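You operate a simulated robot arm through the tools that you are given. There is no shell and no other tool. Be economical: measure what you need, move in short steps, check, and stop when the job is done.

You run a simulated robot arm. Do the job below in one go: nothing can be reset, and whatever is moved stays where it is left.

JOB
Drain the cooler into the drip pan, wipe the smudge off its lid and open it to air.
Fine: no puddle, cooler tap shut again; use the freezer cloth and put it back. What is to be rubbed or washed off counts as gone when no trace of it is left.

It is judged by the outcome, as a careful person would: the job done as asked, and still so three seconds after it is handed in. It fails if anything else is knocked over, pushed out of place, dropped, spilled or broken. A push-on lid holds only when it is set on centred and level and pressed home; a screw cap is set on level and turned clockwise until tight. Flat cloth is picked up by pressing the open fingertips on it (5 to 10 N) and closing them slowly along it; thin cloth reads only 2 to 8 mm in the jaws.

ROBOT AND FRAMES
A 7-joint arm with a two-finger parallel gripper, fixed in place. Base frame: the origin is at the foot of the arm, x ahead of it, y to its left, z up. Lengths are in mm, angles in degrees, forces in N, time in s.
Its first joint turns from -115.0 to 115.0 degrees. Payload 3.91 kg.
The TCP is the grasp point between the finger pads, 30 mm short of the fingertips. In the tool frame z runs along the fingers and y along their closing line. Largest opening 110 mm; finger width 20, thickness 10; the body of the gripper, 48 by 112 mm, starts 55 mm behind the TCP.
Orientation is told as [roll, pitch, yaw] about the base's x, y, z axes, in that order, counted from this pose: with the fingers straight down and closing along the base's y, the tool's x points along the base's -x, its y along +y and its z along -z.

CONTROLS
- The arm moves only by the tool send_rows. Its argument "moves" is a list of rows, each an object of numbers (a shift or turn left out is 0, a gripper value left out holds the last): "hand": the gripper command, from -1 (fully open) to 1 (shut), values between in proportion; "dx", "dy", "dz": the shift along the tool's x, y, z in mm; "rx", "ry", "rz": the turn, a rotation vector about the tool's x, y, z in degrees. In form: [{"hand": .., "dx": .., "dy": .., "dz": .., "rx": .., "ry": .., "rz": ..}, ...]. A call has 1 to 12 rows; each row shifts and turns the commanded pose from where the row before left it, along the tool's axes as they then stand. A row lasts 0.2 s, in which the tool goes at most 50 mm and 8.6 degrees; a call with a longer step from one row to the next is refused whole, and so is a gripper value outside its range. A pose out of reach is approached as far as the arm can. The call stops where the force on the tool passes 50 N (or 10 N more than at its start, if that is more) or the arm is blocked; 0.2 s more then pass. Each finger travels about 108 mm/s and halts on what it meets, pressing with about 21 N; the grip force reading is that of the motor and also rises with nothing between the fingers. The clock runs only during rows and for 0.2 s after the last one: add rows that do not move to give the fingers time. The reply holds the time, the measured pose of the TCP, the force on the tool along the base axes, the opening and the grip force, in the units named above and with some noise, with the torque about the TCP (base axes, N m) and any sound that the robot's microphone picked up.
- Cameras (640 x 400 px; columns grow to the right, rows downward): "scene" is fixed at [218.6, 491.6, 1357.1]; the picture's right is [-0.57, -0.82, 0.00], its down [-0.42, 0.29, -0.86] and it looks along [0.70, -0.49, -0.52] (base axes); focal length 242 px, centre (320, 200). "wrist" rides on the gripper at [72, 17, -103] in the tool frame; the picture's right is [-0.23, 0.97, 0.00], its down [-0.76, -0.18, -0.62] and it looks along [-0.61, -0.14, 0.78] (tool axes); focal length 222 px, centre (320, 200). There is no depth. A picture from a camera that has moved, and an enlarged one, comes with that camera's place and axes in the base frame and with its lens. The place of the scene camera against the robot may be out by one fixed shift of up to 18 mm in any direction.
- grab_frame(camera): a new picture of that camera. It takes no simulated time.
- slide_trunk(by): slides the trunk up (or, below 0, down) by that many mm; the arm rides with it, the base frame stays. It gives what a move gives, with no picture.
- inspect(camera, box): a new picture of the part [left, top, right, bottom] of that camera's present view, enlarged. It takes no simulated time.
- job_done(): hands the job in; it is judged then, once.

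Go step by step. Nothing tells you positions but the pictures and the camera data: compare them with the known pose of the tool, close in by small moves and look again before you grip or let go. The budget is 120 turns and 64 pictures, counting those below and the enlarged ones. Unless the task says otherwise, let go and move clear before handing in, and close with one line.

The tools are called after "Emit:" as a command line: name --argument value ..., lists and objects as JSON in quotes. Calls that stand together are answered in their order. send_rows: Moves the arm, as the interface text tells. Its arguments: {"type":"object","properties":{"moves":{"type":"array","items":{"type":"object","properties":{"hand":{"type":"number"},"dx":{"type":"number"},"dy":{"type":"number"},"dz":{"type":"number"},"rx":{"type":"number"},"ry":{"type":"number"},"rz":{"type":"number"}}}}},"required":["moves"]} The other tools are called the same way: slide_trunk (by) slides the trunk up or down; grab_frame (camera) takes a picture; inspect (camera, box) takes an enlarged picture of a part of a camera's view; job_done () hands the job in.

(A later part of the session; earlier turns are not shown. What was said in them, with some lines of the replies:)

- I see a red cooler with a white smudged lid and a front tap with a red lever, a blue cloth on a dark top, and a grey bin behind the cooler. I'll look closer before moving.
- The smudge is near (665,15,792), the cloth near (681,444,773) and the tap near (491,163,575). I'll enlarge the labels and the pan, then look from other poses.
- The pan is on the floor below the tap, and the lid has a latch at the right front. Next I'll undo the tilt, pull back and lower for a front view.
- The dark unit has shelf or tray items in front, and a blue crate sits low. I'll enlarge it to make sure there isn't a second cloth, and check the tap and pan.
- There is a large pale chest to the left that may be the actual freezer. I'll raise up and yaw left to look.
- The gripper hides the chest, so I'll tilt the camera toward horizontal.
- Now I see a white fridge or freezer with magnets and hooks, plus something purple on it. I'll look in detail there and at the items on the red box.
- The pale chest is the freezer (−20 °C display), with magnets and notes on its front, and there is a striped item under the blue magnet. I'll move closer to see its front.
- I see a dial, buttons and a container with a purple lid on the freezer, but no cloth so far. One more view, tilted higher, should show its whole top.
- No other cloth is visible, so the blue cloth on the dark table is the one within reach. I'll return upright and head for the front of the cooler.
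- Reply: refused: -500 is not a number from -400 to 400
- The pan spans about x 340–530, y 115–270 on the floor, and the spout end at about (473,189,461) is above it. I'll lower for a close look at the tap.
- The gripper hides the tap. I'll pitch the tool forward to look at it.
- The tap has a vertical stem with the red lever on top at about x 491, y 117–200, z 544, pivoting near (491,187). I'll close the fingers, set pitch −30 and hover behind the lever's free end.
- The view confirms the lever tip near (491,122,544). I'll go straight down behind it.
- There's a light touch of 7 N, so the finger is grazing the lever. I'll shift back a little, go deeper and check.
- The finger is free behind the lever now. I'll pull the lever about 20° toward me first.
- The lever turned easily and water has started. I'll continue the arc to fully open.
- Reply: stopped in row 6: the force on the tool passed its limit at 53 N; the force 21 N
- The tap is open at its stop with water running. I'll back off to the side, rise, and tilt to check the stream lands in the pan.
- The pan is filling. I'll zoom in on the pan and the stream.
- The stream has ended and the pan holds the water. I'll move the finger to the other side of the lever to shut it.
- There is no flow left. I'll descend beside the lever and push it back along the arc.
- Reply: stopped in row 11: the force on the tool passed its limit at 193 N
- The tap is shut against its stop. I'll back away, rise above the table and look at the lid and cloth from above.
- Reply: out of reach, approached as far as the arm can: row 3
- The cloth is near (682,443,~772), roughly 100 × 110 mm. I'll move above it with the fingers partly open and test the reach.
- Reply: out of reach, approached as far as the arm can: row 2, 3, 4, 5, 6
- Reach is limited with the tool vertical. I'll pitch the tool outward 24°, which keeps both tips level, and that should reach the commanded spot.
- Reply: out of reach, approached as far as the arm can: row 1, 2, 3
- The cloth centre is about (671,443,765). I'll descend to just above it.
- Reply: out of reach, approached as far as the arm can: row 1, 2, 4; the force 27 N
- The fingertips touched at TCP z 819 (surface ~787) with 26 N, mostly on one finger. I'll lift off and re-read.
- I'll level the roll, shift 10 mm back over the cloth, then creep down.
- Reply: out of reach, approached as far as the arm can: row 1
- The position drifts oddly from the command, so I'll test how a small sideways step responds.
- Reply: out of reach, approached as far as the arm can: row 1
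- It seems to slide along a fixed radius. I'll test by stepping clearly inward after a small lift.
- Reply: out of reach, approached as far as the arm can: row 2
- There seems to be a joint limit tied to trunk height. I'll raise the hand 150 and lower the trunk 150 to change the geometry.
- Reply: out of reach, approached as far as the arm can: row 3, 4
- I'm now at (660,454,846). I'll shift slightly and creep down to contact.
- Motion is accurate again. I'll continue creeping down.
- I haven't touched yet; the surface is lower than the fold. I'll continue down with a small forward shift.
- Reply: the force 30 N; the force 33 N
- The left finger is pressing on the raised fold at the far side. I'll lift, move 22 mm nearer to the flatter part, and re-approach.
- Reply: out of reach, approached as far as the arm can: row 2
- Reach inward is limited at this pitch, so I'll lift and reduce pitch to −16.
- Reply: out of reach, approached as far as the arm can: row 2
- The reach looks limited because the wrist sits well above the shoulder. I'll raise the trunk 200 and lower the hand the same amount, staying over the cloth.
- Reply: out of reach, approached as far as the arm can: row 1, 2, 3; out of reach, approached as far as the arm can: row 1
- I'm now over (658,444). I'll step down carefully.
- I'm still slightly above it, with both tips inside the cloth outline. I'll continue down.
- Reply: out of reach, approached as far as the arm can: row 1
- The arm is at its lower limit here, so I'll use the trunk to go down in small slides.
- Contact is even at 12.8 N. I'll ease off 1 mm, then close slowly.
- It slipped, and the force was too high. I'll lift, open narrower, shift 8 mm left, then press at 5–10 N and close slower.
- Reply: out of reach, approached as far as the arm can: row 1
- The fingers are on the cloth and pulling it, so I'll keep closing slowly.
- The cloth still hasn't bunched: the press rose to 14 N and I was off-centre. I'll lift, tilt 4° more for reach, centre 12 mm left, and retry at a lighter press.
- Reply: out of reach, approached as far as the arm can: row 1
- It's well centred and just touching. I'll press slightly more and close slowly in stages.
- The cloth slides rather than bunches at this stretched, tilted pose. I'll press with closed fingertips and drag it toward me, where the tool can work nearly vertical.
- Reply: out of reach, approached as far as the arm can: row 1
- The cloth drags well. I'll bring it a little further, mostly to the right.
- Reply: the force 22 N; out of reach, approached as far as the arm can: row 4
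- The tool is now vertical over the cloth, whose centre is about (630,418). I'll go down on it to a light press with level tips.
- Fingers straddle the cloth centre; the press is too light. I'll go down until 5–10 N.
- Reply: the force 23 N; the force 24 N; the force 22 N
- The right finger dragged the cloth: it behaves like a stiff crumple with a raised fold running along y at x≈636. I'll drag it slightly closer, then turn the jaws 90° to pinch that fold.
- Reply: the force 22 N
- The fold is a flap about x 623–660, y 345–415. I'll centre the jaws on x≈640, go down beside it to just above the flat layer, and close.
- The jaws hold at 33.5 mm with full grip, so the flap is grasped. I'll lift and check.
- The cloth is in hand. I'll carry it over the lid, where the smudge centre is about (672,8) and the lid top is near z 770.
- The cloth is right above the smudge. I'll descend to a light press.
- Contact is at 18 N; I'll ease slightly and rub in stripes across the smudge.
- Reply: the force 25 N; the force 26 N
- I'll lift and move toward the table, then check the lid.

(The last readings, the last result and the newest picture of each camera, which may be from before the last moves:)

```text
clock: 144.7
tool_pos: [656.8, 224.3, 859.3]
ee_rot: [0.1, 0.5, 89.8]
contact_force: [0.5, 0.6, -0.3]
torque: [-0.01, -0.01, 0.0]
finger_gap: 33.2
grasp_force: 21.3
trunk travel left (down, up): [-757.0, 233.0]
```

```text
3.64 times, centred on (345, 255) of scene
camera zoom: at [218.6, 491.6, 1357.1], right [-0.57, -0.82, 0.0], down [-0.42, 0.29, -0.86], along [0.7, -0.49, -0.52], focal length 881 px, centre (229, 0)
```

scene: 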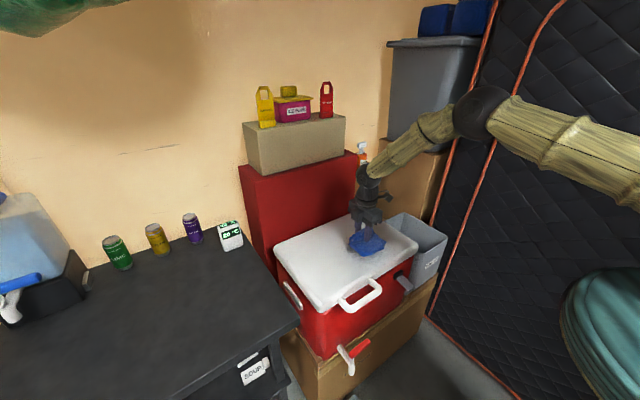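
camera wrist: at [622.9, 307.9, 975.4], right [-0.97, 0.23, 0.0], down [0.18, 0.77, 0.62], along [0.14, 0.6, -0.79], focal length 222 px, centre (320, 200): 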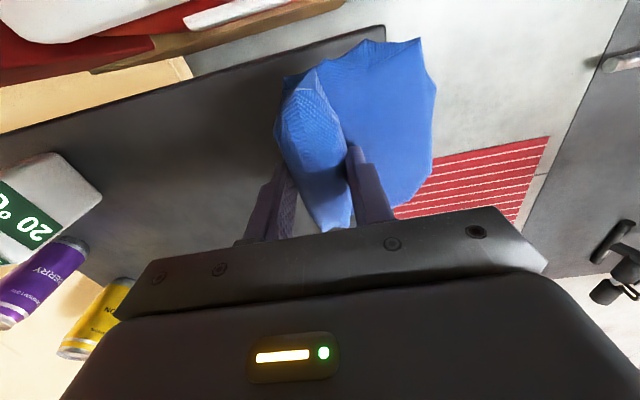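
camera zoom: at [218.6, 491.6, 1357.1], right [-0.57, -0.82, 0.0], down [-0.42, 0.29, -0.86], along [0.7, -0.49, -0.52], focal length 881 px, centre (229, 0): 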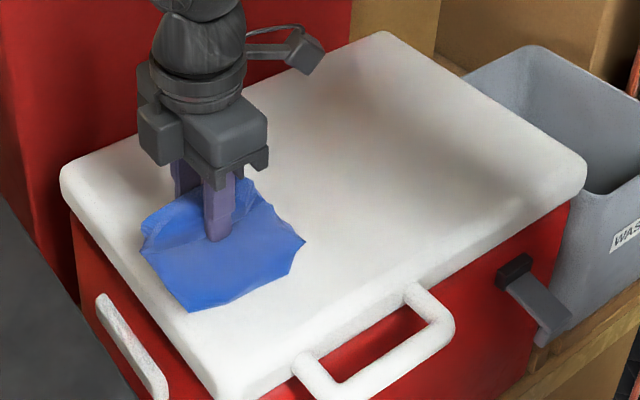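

The smudge looks gone apart from arm shadow. I'll do a second, wider pass to be safe.

Emit:
send_rows --moves '[{"dx": 45, "dy": -20}, {"dx": 45, "dy": -20}, {"dx": 45, "dy": -24}, {"dx": 9}, {"dz": 30}, {"dz": 15}, {"dz": 2}, {"dx": 25}, {"dx": 25}, {"dx": 25}, {"dx": 25}, {"dx": 25}]'

Emit:
send_rows --moves '[{"dy": 18}, {"dx": -25}, {"dx": -25}, {"dx": -25}, {"dx": -25}, {"dx": -25}, {"dy": 20}, {"dx": 25}, {"dx": 25}, {"dx": 25}, {"dx": 25}, {"dx": 25}]'

Emit:
send_rows --moves '[{"dy": 20}, {"dx": -25}, {"dx": -25}, {"dx": -25}, {"dx": -25}, {"dx": -25}, {"dy": 20}, {"dx": 25}, {"dx": 25}, {"dx": 25}, {"dx": 25}, {"dx": 25}]'

Emit:
send_rows --moves '[{"dy": 20}, {"dx": -25}, {"dx": -25}, {"dx": -25}, {"dx": -25}, {"dx": -25}, {"dz": -40}, {"dz": -40}, {"dx": -45}, {"dx": -45}, {"dx": -45}, {"dx": -45}]'

```text
refused: row 3 steps farther than a row can; nothing moved
```

```text
clock: 147.3
tool_pos: [622.3, 223.1, 861.6]
ee_rot: [0.0, 0.3, 89.7]
contact_force: [-0.3, -0.4, -0.7]
torque: [-0.01, -0.03, -0.03]
finger_gap: 33.5
grasp_force: 21.0
trunk travel left (down, up): [-757.0, 233.0]
```

```text
clock: 149.9
tool_pos: [577.8, 224.5, 861.9]
ee_rot: [0.0, 0.4, 89.8]
contact_force: [-0.6, 0.5, -0.2]
torque: [0.01, 0.0, -0.04]
finger_gap: 33.3
grasp_force: 21.2
trunk travel left (down, up): [-757.0, 233.0]
```

```text
clock: 152.5
tool_pos: [540.4, 511.7, 939.8]
ee_rot: [0.0, 0.5, 89.8]
contact_force: [0.2, 0.8, -0.9]
torque: [0.01, -0.01, 0.01]
finger_gap: 33.5
grasp_force: 20.8
out of reach, approached as far as the arm can: row 12
trunk travel left (down, up): [-757.0, 233.0]
```

The first row set was refused, so the others only moved through free air. With the arm clear of the lid, I'll check it now.

Emit:
inspect --camera "scene" --box '[270, 205, 430, 305]'

```text
4.00 times, centred on (350, 255) of scene
camera zoom: at [218.6, 491.6, 1357.1], right [-0.57, -0.82, 0.0], down [-0.42, 0.29, -0.86], along [0.7, -0.49, -0.52], focal length 969 px, centre (200, -20)
```

zoom: 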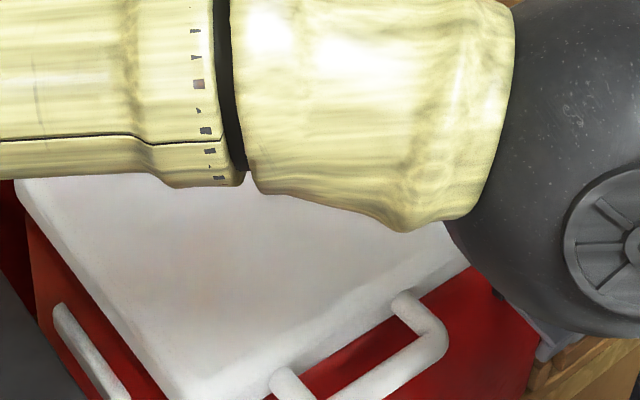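

The arm blocks the view. I'll return for the second pass, checking position before pressing.

Emit:
send_rows --moves '[{"dx": 40, "dy": -17}, {"dx": 40, "dy": -17}, {"dx": 40, "dy": -17}, {"dx": 40, "dy": -17}, {"dx": 40, "dy": -17}, {"dx": 40, "dy": -17}, {"dx": 40, "dy": -17}, {"dx": 40, "dy": -17}, {"dx": 40, "dy": -17}, {"dx": 40, "dy": -17}, {"dx": 40, "dy": -12}]'

```text
clock: 154.9
tool_pos: [728.6, 74.1, 941.3]
ee_rot: [0.1, 0.4, 89.8]
contact_force: [0.8, 0.0, -1.1]
torque: [-0.02, 0.03, -0.01]
finger_gap: 33.5
grasp_force: 20.8
trunk travel left (down, up): [-757.0, 233.0]
```

Emit:
send_rows --moves '[{"dy": 6, "dz": 40}, {"dz": 40}, {"dz": 38}, {"dz": 7}, {"dz": 1.5}, {}]'

Emit:
send_rows --moves '[{"dz": 0.7}, {"dx": 25}, {"dx": 25}, {"dx": 25}, {"dx": 25}, {"dx": 25}, {"dy": 18}, {"dx": -25}, {"dx": -25}, {"dx": -25}, {"dx": -25}, {"dx": -25}]'

```text
clock: 156.3
tool_pos: [719.6, 71.4, 817.3]
ee_rot: [0.0, 0.4, 89.8]
contact_force: [0.0, 0.9, -0.3]
torque: [0.0, 0.02, -0.01]
finger_gap: 33.2
grasp_force: 20.9
trunk travel left (down, up): [-757.0, 233.0]
```

```text
clock: 158.9
tool_pos: [700.6, 69.5, 818.3]
ee_rot: [0.0, 0.4, 89.8]
contact_force: [0.1, 0.4, -0.3]
torque: [-0.01, -0.02, 0.02]
finger_gap: 33.3
grasp_force: 20.7
trunk travel left (down, up): [-757.0, 233.0]
```

That was just above the lid, so I'll lower 4.5 mm and rub properly.

Emit:
send_rows --moves '[{"dy": -18, "dz": 2}, {"dz": 2.7}, {"dx": 25}, {"dx": 25}, {"dx": 25}, {"dx": 25}, {"dx": 25}, {"dy": 18}, {"dx": -25}, {"dx": -25}, {"dx": -25}, {"dx": -25}]'

Emit:
send_rows --moves '[{"dx": -25}, {"dy": 20}, {"dx": 25}, {"dx": 25}, {"dx": 25}, {"dx": 25}, {"dx": 25}, {"dy": 20}, {"dx": -25}, {"dx": -25}, {"dx": -25}, {"dx": -25}]'

Emit:
send_rows --moves '[{"dx": -25}, {"dy": 20}, {"dx": 25}, {"dx": 25}, {"dx": 25}, {"dx": 25}, {"dx": 25}, {"dy": 20}, {"dx": -25}, {"dx": -25}, {"dx": -25}, {"dx": -25}]'

```text
clock: 161.5
tool_pos: [697.9, 46.5, 814.2]
ee_rot: [-0.1, 0.4, 89.8]
contact_force: [-0.4, -7.2, 21.3]
torque: [-0.64, 0.3, 0.26]
finger_gap: 33.4
grasp_force: 20.9
trunk travel left (down, up): [-757.0, 233.0]
```

```text
clock: 164.1
tool_pos: [657.6, 44.5, 812.8]
ee_rot: [-0.2, 0.4, 89.8]
contact_force: [1.0, -9.6, 27.4]
torque: [-0.73, 0.68, 0.33]
finger_gap: 33.4
grasp_force: 20.7
trunk travel left (down, up): [-757.0, 233.0]
```

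```text
clock: 166.7
tool_pos: [620.3, 46.7, 813.5]
ee_rot: [-0.3, 0.3, 89.8]
contact_force: [-0.7, -10.8, 32.0]
torque: [-0.63, 0.91, 0.4]
finger_gap: 33.5
grasp_force: 21.0
trunk travel left (down, up): [-757.0, 233.0]
```

The second pass is done. I'll lift and carry the cloth back to its pickup spot on the table.

Emit:
send_rows --moves '[{"dz": -30}, {"dz": -30}, {"dx": -41.6, "dy": -2.4}, {"dx": -41.6, "dy": -2.4}, {"dx": -41.6, "dy": -2.4}, {"dx": -41.6, "dy": -2.4}, {"dx": -41.6, "dy": -2.4}, {"dx": -41.6, "dy": -2.4}, {"dx": -41.6, "dy": -2.4}, {"dx": -41.6, "dy": -2.4}, {}]'

Emit:
slide_trunk --by -70

```text
clock: 169.1
tool_pos: [638.3, 377.6, 868.4]
ee_rot: [0.1, 0.5, 89.6]
contact_force: [-0.6, -0.3, -0.3]
torque: [0.03, 0.0, 0.0]
finger_gap: 33.6
grasp_force: 20.9
trunk travel left (down, up): [-757.0, 233.0]
```

```text
clock: 170.2
tool_pos: [638.6, 376.5, 798.2]
ee_rot: [0.0, 0.5, 89.8]
contact_force: [0.2, 0.7, -0.2]
torque: [0.01, 0.02, 0.0]
finger_gap: 33.1
grasp_force: 21.1
trunk travel left (down, up): [-687.0, 303.0]
```

I'll lower to contact, release, and rise.

Emit:
slide_trunk --by -4

Emit:
send_rows --moves '[{"hand": 0.2}, {"hand": 0}, {"hand": -0.2}, {}]'

Emit:
slide_trunk --by 50

Emit:
send_rows --moves '[{"hand": 1, "rz": 8}, {"rz": 8}, {"rz": 8}, {"rz": 8}, {"rz": 8}, {"rz": 8}, {"rz": 8}, {"rz": 8}, {"rz": 8}, {"rz": 8}, {"rz": 8}, {"rz": 1.7, "dx": 20}]'

Emit:
grab_frame --camera "wrist"

```text
clock: 170.7
tool_pos: [638.2, 377.0, 793.9]
ee_rot: [0.0, 0.4, 89.7]
contact_force: [-0.4, -0.6, 0.0]
torque: [-0.01, -0.02, -0.03]
finger_gap: 33.3
grasp_force: 20.5
trunk travel left (down, up): [-683.0, 307.0]
```

```text
clock: 171.7
tool_pos: [637.4, 377.6, 793.5]
ee_rot: [0.0, 0.5, 89.9]
contact_force: [-0.8, -0.2, -1.0]
torque: [-0.02, 0.0, -0.03]
finger_gap: 65.9
grasp_force: 0.1
trunk travel left (down, up): [-683.0, 307.0]
```

```text
clock: 172.6
tool_pos: [638.3, 378.1, 844.6]
ee_rot: [-0.1, 0.5, 89.8]
contact_force: [-0.7, -0.4, -0.2]
torque: [0.0, 0.0, 0.0]
finger_gap: 65.9
grasp_force: 0.0
trunk travel left (down, up): [-733.0, 257.0]
```

```text
clock: 175.2
tool_pos: [615.8, 376.8, 845.9]
ee_rot: [-0.6, 0.1, 0.0]
contact_force: [0.4, 0.4, 0.2]
torque: [0.02, -0.04, 0.0]
finger_gap: 0.0
grasp_force: 21.6
trunk travel left (down, up): [-733.0, 257.0]
```

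```text
5 pictures are left
camera wrist: at [545.0, 393.9, 947.6], right [0.23, 0.97, -0.01], down [0.76, -0.17, 0.62], along [0.61, -0.15, -0.78], focal length 222 px, centre (320, 200)
```

wrist: 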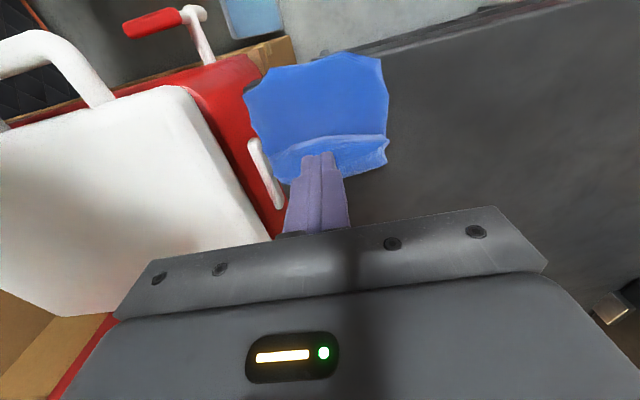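

The cloth is down near the table's corner, centred about (602,377). I'll press on it with pitch −16 and push it back out toward its original spot near (680,444).

Emit:
send_rows --moves '[{"ry": -8}, {"ry": -8}, {"dx": 14, "dz": -4, "dy": 3}, {}]'

Emit:
slide_trunk --by -47

Emit:
slide_trunk --by -4

```text
clock: 176.2
tool_pos: [603.3, 380.5, 844.2]
ee_rot: [-0.3, -16.1, 0.2]
contact_force: [-0.3, -0.2, 0.1]
torque: [0.0, 0.01, 0.01]
finger_gap: 0.2
grasp_force: 21.1
trunk travel left (down, up): [-733.0, 257.0]
```

```text
clock: 177.1
tool_pos: [604.1, 379.6, 796.0]
ee_rot: [-0.4, -15.9, 0.2]
contact_force: [-0.6, -0.6, -0.1]
torque: [-0.01, 0.02, 0.0]
finger_gap: 0.0
grasp_force: 21.3
trunk travel left (down, up): [-686.0, 304.0]
```

```text
clock: 177.7
tool_pos: [603.2, 379.5, 794.3]
ee_rot: [-0.3, -16.0, 0.2]
contact_force: [-0.5, -0.5, 8.7]
torque: [-0.03, 0.04, -0.03]
finger_gap: 0.2
grasp_force: 21.2
trunk travel left (down, up): [-682.0, 308.0]
```

Emit:
send_rows --moves '[{"dx": 0.4, "dz": 1.4}, {"dx": -5.8, "dz": 1.65, "dy": 5}, {"dx": -5.8, "dz": 1.65, "dy": 5}, {"dx": -5.8, "dz": 1.65, "dy": 5}, {"dx": -5.8, "dz": 1.65, "dy": 5}, {"dx": -5.8, "dz": 1.65, "dy": 5}, {"dx": -5.8, "dz": 1.65, "dy": 5}]'

Emit:
send_rows --moves '[{"dx": -5.2, "dz": 1.5, "dy": 5, "ry": -1}, {"dx": -5.2, "dz": 1.5, "dy": 5, "ry": -1}, {"dx": -5.2, "dz": 1.5, "dy": 5, "ry": -1}, {"dx": -5.2, "dz": 1.5, "dy": 5, "ry": -1}, {"dx": -5.2, "dz": 1.5, "dy": 5, "ry": -1}]'

```text
clock: 179.2
tool_pos: [637.1, 407.8, 793.2]
ee_rot: [-0.3, -16.3, 0.1]
contact_force: [-7.8, -6.6, 27.3]
torque: [-0.18, 0.24, 0.0]
finger_gap: 0.0
grasp_force: 20.8
trunk travel left (down, up): [-682.0, 308.0]
```

```text
clock: 180.4
tool_pos: [665.9, 432.7, 793.6]
ee_rot: [-0.4, -21.1, 0.1]
contact_force: [-5.9, -3.3, 16.2]
torque: [-0.1, 0.19, -0.02]
finger_gap: 0.0
grasp_force: 21.0
trunk travel left (down, up): [-682.0, 308.0]
```

It's dragging well. A few more steps.

Emit:
send_rows --moves '[{"dx": -5.0, "dz": 2, "dy": 5, "ry": -1}, {"dx": -5.0, "dz": 2, "dy": 5, "ry": -1}, {"dx": -4, "dz": 1.6, "dy": 4, "ry": -1}]'

Emit:
slide_trunk --by 80

Emit:
grab_frame --camera "scene"

```text
clock: 181.2
tool_pos: [675.1, 442.1, 794.1]
ee_rot: [-0.4, -24.2, 0.2]
contact_force: [-4.1, -6.2, 15.4]
torque: [-0.2, 0.04, -0.02]
finger_gap: 0.0
grasp_force: 21.5
out of reach, approached as far as the arm can: row 2
trunk travel left (down, up): [-682.0, 308.0]
```

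```text
clock: 182.4
tool_pos: [676.0, 445.7, 871.1]
ee_rot: [-0.6, -24.1, 0.3]
contact_force: [0.4, -0.1, 0.3]
torque: [0.0, 0.02, 0.0]
finger_gap: 0.2
grasp_force: 21.1
trunk travel left (down, up): [-762.0, 228.0]
```

```text
4 pictures are left
```

scene: 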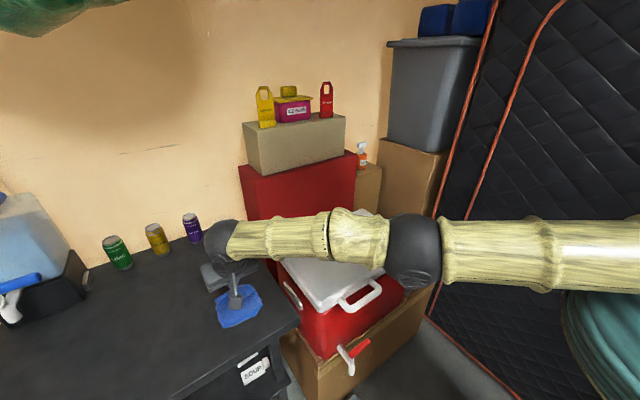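

The cloth is back exactly where it was in the picture (239,307). Next is the lid: the handle bar is around x 510, y 95–204, z 752. I'll retreat in front of the cooler and pitch the tool horizontal to lift the bar from below.

Emit:
send_rows --moves '[{"dx": 23.4, "dz": -10.4, "dy": -29.6}, {"dx": 23.4, "dz": -10.4, "dy": -29.6}, {"dx": 23.4, "dz": -10.4, "dy": -29.6}, {"dx": 23.4, "dz": -10.4, "dy": -29.6}, {"dx": 23.4, "dz": -10.4, "dy": -29.6}, {"dx": 23.4, "dz": -10.4, "dy": -29.6}, {"dx": 23.4, "dz": -10.4, "dy": -29.6}, {"dx": 23.4, "dz": -10.4, "dy": -29.6}, {"dx": 23.4, "dz": -10.4, "dy": -29.6}, {"dx": 23.4, "dz": -10.4, "dy": -29.6}]'

Emit:
send_rows --moves '[{"ry": -8}, {"ry": -8}, {"ry": -8}, {"ry": -8}, {"ry": -8}, {"ry": -8}, {"ry": -8}, {"ry": -8}, {"ry": -2}, {}]'

```text
clock: 184.6
tool_pos: [420.2, 148.1, 874.1]
ee_rot: [-0.3, -24.1, 0.3]
contact_force: [-0.6, -0.1, 1.0]
torque: [0.0, -0.02, -0.01]
finger_gap: 0.0
grasp_force: 20.9
trunk travel left (down, up): [-762.0, 228.0]
```

```text
clock: 186.8
tool_pos: [420.4, 147.8, 874.2]
ee_rot: [-106.8, -89.7, 106.9]
contact_force: [0.4, -0.5, 0.9]
torque: [0.02, 0.0, 0.01]
finger_gap: 0.2
grasp_force: 21.6
trunk travel left (down, up): [-762.0, 228.0]
```

The tool is horizontal. I'll lower in front of the handle and take one picture of handle and latch.

Emit:
slide_trunk --by -170

Emit:
grab_frame --camera "wrist"

```text
clock: 188.7
tool_pos: [421.3, 148.0, 706.0]
ee_rot: [-97.2, -89.6, 97.2]
contact_force: [-0.6, 0.1, -0.4]
torque: [0.03, -0.02, -0.02]
finger_gap: 0.0
grasp_force: 20.9
trunk travel left (down, up): [-592.0, 398.0]
```

```text
3 pictures are left
camera wrist: at [318.2, 163.5, 631.4], right [0.0, 0.98, 0.22], down [-0.62, -0.17, 0.76], along [0.78, -0.14, 0.61], focal length 222 px, centre (320, 200)
```

wrist: 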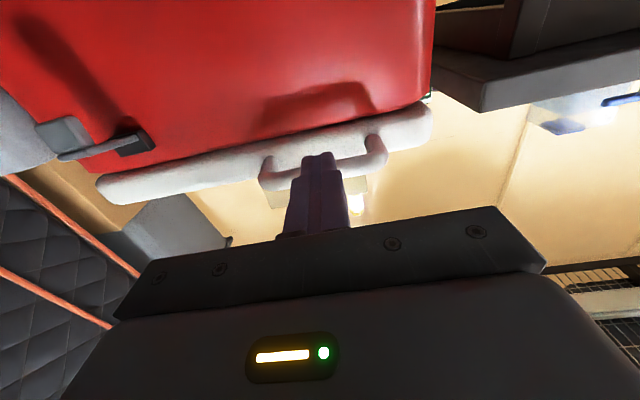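

The handle bar is at y 80–200, z≈749, and the latch-like lever doesn't touch the lid. I'll slide the fingers under the bar and lift gently.

Emit:
send_rows --moves '[{"dz": 30, "dy": -3}, {"dz": 30, "dy": -3}, {"dz": 28, "dx": -2}, {"dx": -10}, {}]'

Emit:
send_rows --moves '[{"dx": -6}, {"dx": -6}, {}]'

```text
clock: 189.9
tool_pos: [509.9, 143.2, 716.2]
ee_rot: [-97.3, -89.5, 97.4]
contact_force: [0.3, -0.4, -0.3]
torque: [-0.02, -0.01, 0.0]
finger_gap: 0.0
grasp_force: 21.3
trunk travel left (down, up): [-592.0, 398.0]
```

```text
clock: 190.7
tool_pos: [509.2, 144.4, 729.5]
ee_rot: [-92.8, -89.5, 92.9]
contact_force: [0.4, 0.9, -2.6]
torque: [0.07, 0.02, -0.01]
finger_gap: 0.1
grasp_force: 20.3
trunk travel left (down, up): [-592.0, 398.0]
```

There's light contact at z 729. I'll lift slowly.

Emit:
send_rows --moves '[{"dx": -4}, {"dx": -4}, {}]'

Emit:
send_rows --moves '[{"dx": -4}, {"dx": -4}, {}]'

```text
clock: 191.5
tool_pos: [510.3, 143.1, 736.4]
ee_rot: [-97.9, -89.5, 98.0]
contact_force: [1.2, 0.4, -1.8]
torque: [0.05, 0.0, 0.0]
finger_gap: 0.0
grasp_force: 20.8
trunk travel left (down, up): [-592.0, 398.0]
```

```text
clock: 192.3
tool_pos: [509.8, 142.5, 745.1]
ee_rot: [-90.1, -89.5, 90.0]
contact_force: [0.2, -1.2, -1.8]
torque: [0.03, -0.03, 0.02]
finger_gap: 0.0
grasp_force: 20.3
trunk travel left (down, up): [-592.0, 398.0]
```

The lid lifts freely with about 2 N, so it isn't latched. I'll raise it further, then slide the fingers under it and follow its arc.

Emit:
send_rows --moves '[{"dx": -15}, {"dx": -15}, {"dx": -15}, {"dz": 15, "dx": -4}, {"dz": 15, "dx": -4}, {"dz": 15, "dx": -6}, {"dz": 15, "dx": -10}, {}]'

Emit:
inspect --camera "scene" --box '[230, 140, 470, 400]'

```text
clock: 193.6
tool_pos: [532.0, 143.7, 796.8]
ee_rot: [-49.3, -89.3, 49.5]
contact_force: [-34.0, -4.2, 5.8]
torque: [0.23, -0.11, -0.09]
finger_gap: 0.1
grasp_force: 21.5
trunk travel left (down, up): [-592.0, 398.0]
stopped in row 6: the force on the tool passed its limit at 66 N (the readings are from after the stop); the commanded pose is now the measured one
```

```text
1.54 times, centred on (350, 270) of scene
camera zoom: at [218.6, 491.6, 1357.1], right [-0.57, -0.82, 0.0], down [-0.42, 0.29, -0.86], along [0.7, -0.49, -0.52], focal length 373 px, centre (274, 92)
```

zoom: 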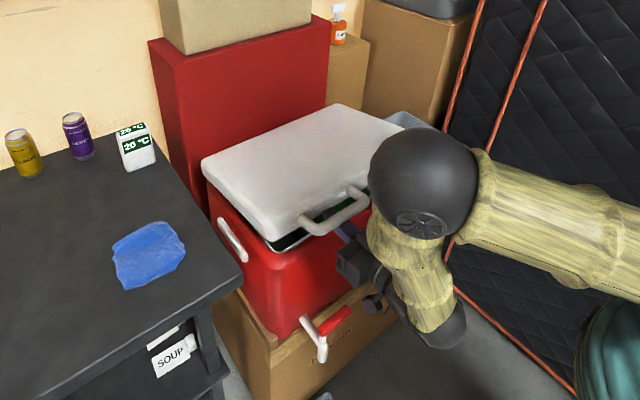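

The lid is up about 15°, but the fingertips met its thick front lip. I'll set it back down, roll the jaws to close vertically, and pinch the handle bar so I can carry it through the whole arc.

Emit:
send_rows --moves '[{"dz": -12}, {"dz": -10, "dx": 15}, {"dx": 20}, {"dx": 20}, {"dx": 15}, {"dx": 12}, {}]'

Emit:
send_rows --moves '[{"dz": -40}, {"dz": -40}, {"dz": -10, "dx": -20}, {}]'

Emit:
send_rows --moves '[{"hand": -0.1, "rz": 8.2}, {"rz": 8.2}, {"rz": 8.2}, {"rz": 8.2}, {"rz": 8.2}, {"rz": 8.2}, {"rz": 8.2}, {"rz": 8.2}, {"rz": 8.2}, {"rz": 8.2}, {"rz": 8}, {}]'

```text
clock: 195.2
tool_pos: [511.0, 144.9, 712.5]
ee_rot: [-47.3, -89.4, 47.5]
contact_force: [0.7, -0.7, -0.3]
torque: [-0.01, 0.0, -0.02]
finger_gap: 0.1
grasp_force: 20.6
trunk travel left (down, up): [-592.0, 398.0]
```

```text
clock: 196.2
tool_pos: [421.7, 145.7, 734.2]
ee_rot: [-48.6, -89.3, 48.8]
contact_force: [-0.9, 0.3, -0.5]
torque: [-0.01, 0.03, 0.03]
finger_gap: 0.0
grasp_force: 21.0
trunk travel left (down, up): [-592.0, 398.0]
```

```text
clock: 198.8
tool_pos: [421.7, 143.7, 733.9]
ee_rot: [89.6, -0.4, -89.9]
contact_force: [0.1, -0.1, 0.5]
torque: [-0.01, -0.02, 0.02]
finger_gap: 60.6
grasp_force: 0.0
trunk travel left (down, up): [-592.0, 398.0]
```

Tool y is now up. I'll align to bar height z≈748, advance and pinch.

Emit:
send_rows --moves '[{"dy": 14}, {"dz": 30}, {"dz": 30}, {"dz": 28}, {}]'

Emit:
send_rows --moves '[{"hand": 0.2}, {"hand": 0.5}, {"hand": 0.8}, {"hand": 1}, {}, {}]'

```text
clock: 200.0
tool_pos: [510.2, 140.6, 748.7]
ee_rot: [89.5, -0.5, -89.9]
contact_force: [-0.1, 0.3, 0.0]
torque: [0.0, 0.01, 0.02]
finger_gap: 60.4
grasp_force: 0.1
trunk travel left (down, up): [-592.0, 398.0]
```

```text
clock: 201.4
tool_pos: [509.3, 142.4, 749.7]
ee_rot: [89.6, -0.5, -89.9]
contact_force: [-0.6, -0.3, 0.0]
torque: [0.01, 0.01, 0.01]
finger_gap: 0.2
grasp_force: 21.0
trunk travel left (down, up): [-592.0, 398.0]
```

I closed on nothing. Re-solving with the lid top at z≈782 puts the bar nearer (533,139,765). I'll back off, raise, and try again there.

Emit:
send_rows --moves '[{"dz": -35}, {"dz": -20, "dy": 16, "hand": -0.1}, {}, {}]'

Emit:
send_rows --moves '[{"dz": 25}, {"dz": 25}, {"dz": 20}, {}]'

Emit:
send_rows --moves '[{"hand": 0.1}, {"hand": 0.3}, {"hand": 0.5}, {"hand": 0.7}, {"hand": 0.9}, {"hand": 1}, {}]'

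```text
clock: 202.4
tool_pos: [454.5, 142.1, 765.2]
ee_rot: [89.5, -0.5, -89.8]
contact_force: [-0.5, -0.3, -0.3]
torque: [-0.04, -0.05, -0.04]
finger_gap: 60.2
grasp_force: 0.0
trunk travel left (down, up): [-592.0, 398.0]
```

```text
clock: 203.4
tool_pos: [525.1, 143.1, 765.2]
ee_rot: [89.5, -0.6, -89.9]
contact_force: [-0.5, 0.7, -0.8]
torque: [-0.01, 0.0, 0.02]
finger_gap: 60.0
grasp_force: 0.1
trunk travel left (down, up): [-592.0, 398.0]
```

```text
clock: 205.0
tool_pos: [524.8, 142.3, 765.4]
ee_rot: [89.6, -0.5, -89.9]
contact_force: [0.6, -0.9, -0.2]
torque: [-0.01, 0.01, 0.0]
finger_gap: 0.0
grasp_force: 21.1
trunk travel left (down, up): [-592.0, 398.0]
```

I missed again with no contact, so the lid may have stayed partly open. I'll use one picture to see.

Emit:
inspect --camera "scene" --box '[270, 190, 430, 310]'

```text
3.33 times, centred on (350, 250) of scene
camera zoom: at [218.6, 491.6, 1357.1], right [-0.57, -0.82, 0.0], down [-0.42, 0.29, -0.86], along [0.7, -0.49, -0.52], focal length 808 px, centre (220, 33)
```

zoom: 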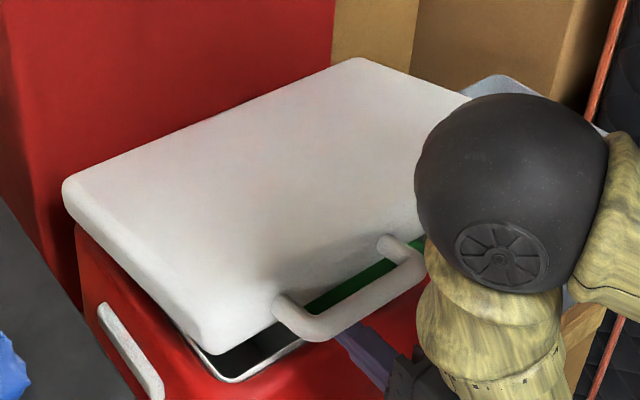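

The lid holds itself open (friction hinge) at about 10–15°, clean on top, with my closed fingers just below its lip. I'll advance under the lip and push it up along its arc.

Emit:
send_rows --moves '[{"dz": 20}, {"dz": 20}, {"dy": 16, "dz": 1}, {"dy": 16, "dz": 2}, {"dy": 16, "dz": 2}, {}]'

```text
clock: 206.4
tool_pos: [572.3, 142.9, 812.2]
ee_rot: [89.6, -0.6, -89.8]
contact_force: [0.9, 0.7, -0.8]
torque: [0.03, 0.0, 0.02]
finger_gap: 0.1
grasp_force: 21.3
trunk travel left (down, up): [-592.0, 398.0]
```

Emit:
send_rows --moves '[{"dy": 13, "dz": 6}, {"dy": 13, "dz": 6}, {"dy": 13, "dz": 6}, {"dy": 13, "dz": 7}, {"dy": 12, "dz": 8}, {"dy": 12, "dz": 9}, {"dy": 12, "dz": 10}, {"dy": 12, "dz": 10}, {}]'

```text
clock: 208.4
tool_pos: [636.2, 147.2, 912.0]
ee_rot: [89.5, -0.5, -89.7]
contact_force: [-0.9, -1.3, -0.4]
torque: [0.03, 0.01, -0.02]
finger_gap: 0.0
grasp_force: 21.3
trunk travel left (down, up): [-592.0, 398.0]
```

Emit:
send_rows --moves '[{"dy": 10, "dz": 13}, {"dy": 10, "dz": 13}, {"dy": 10, "dz": 13}, {"dy": 10, "dz": 13}, {"dy": 8, "dz": 15}, {"dy": 8, "dz": 15}, {"dy": 6, "dz": 15}, {"dy": 5, "dz": 15}, {}]'

```text
clock: 210.4
tool_pos: [746.7, 146.5, 977.4]
ee_rot: [89.6, -0.5, -90.0]
contact_force: [-0.7, 0.3, -0.9]
torque: [-0.01, -0.01, -0.04]
finger_gap: 0.1
grasp_force: 20.8
trunk travel left (down, up): [-592.0, 398.0]
```

The lid should be near 75° now. I'll back straight out and take the last check picture.

Emit:
send_rows --moves '[{"dz": -40}, {"dz": -40}, {"dz": -40}, {"dz": -40}, {"dz": -40}, {"dz": -40}, {"dz": -40}, {"dz": -30}, {}]'

Emit:
grab_frame --camera "scene"

```text
clock: 212.4
tool_pos: [480.3, 180.4, 973.5]
ee_rot: [89.6, -0.5, -89.9]
contact_force: [0.5, 0.0, -0.2]
torque: [0.01, 0.01, 0.0]
finger_gap: 0.2
grasp_force: 20.7
out of reach, approached as far as the arm can: row 7, 8
trunk travel left (down, up): [-592.0, 398.0]
```

```text
0 pictures are left
```

scene: 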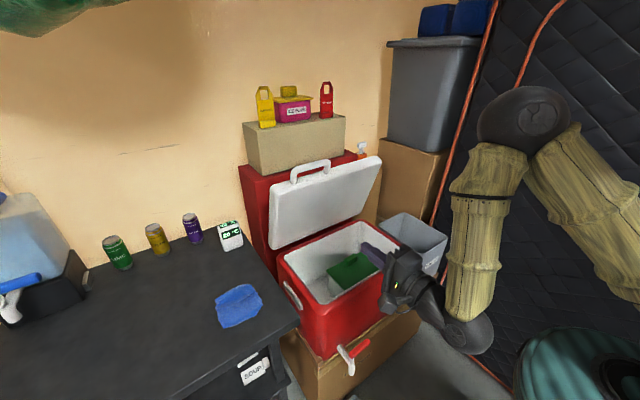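

The lid stands open and holds, the cooler is empty, the tap lever is back in its closed position, and the cloth is back on its spot. The arm is clear, so I'm handing in.

Emit:
job_done

```text
The job is handed in.
```

I drained the cooler into the drip pan with no puddle in view, and shut its tap. I wiped the lid clean, put the blue cloth back, and left the lid standing open. It was the only cloth I found: it lay on the table and nothing marked it as the freezer cloth.
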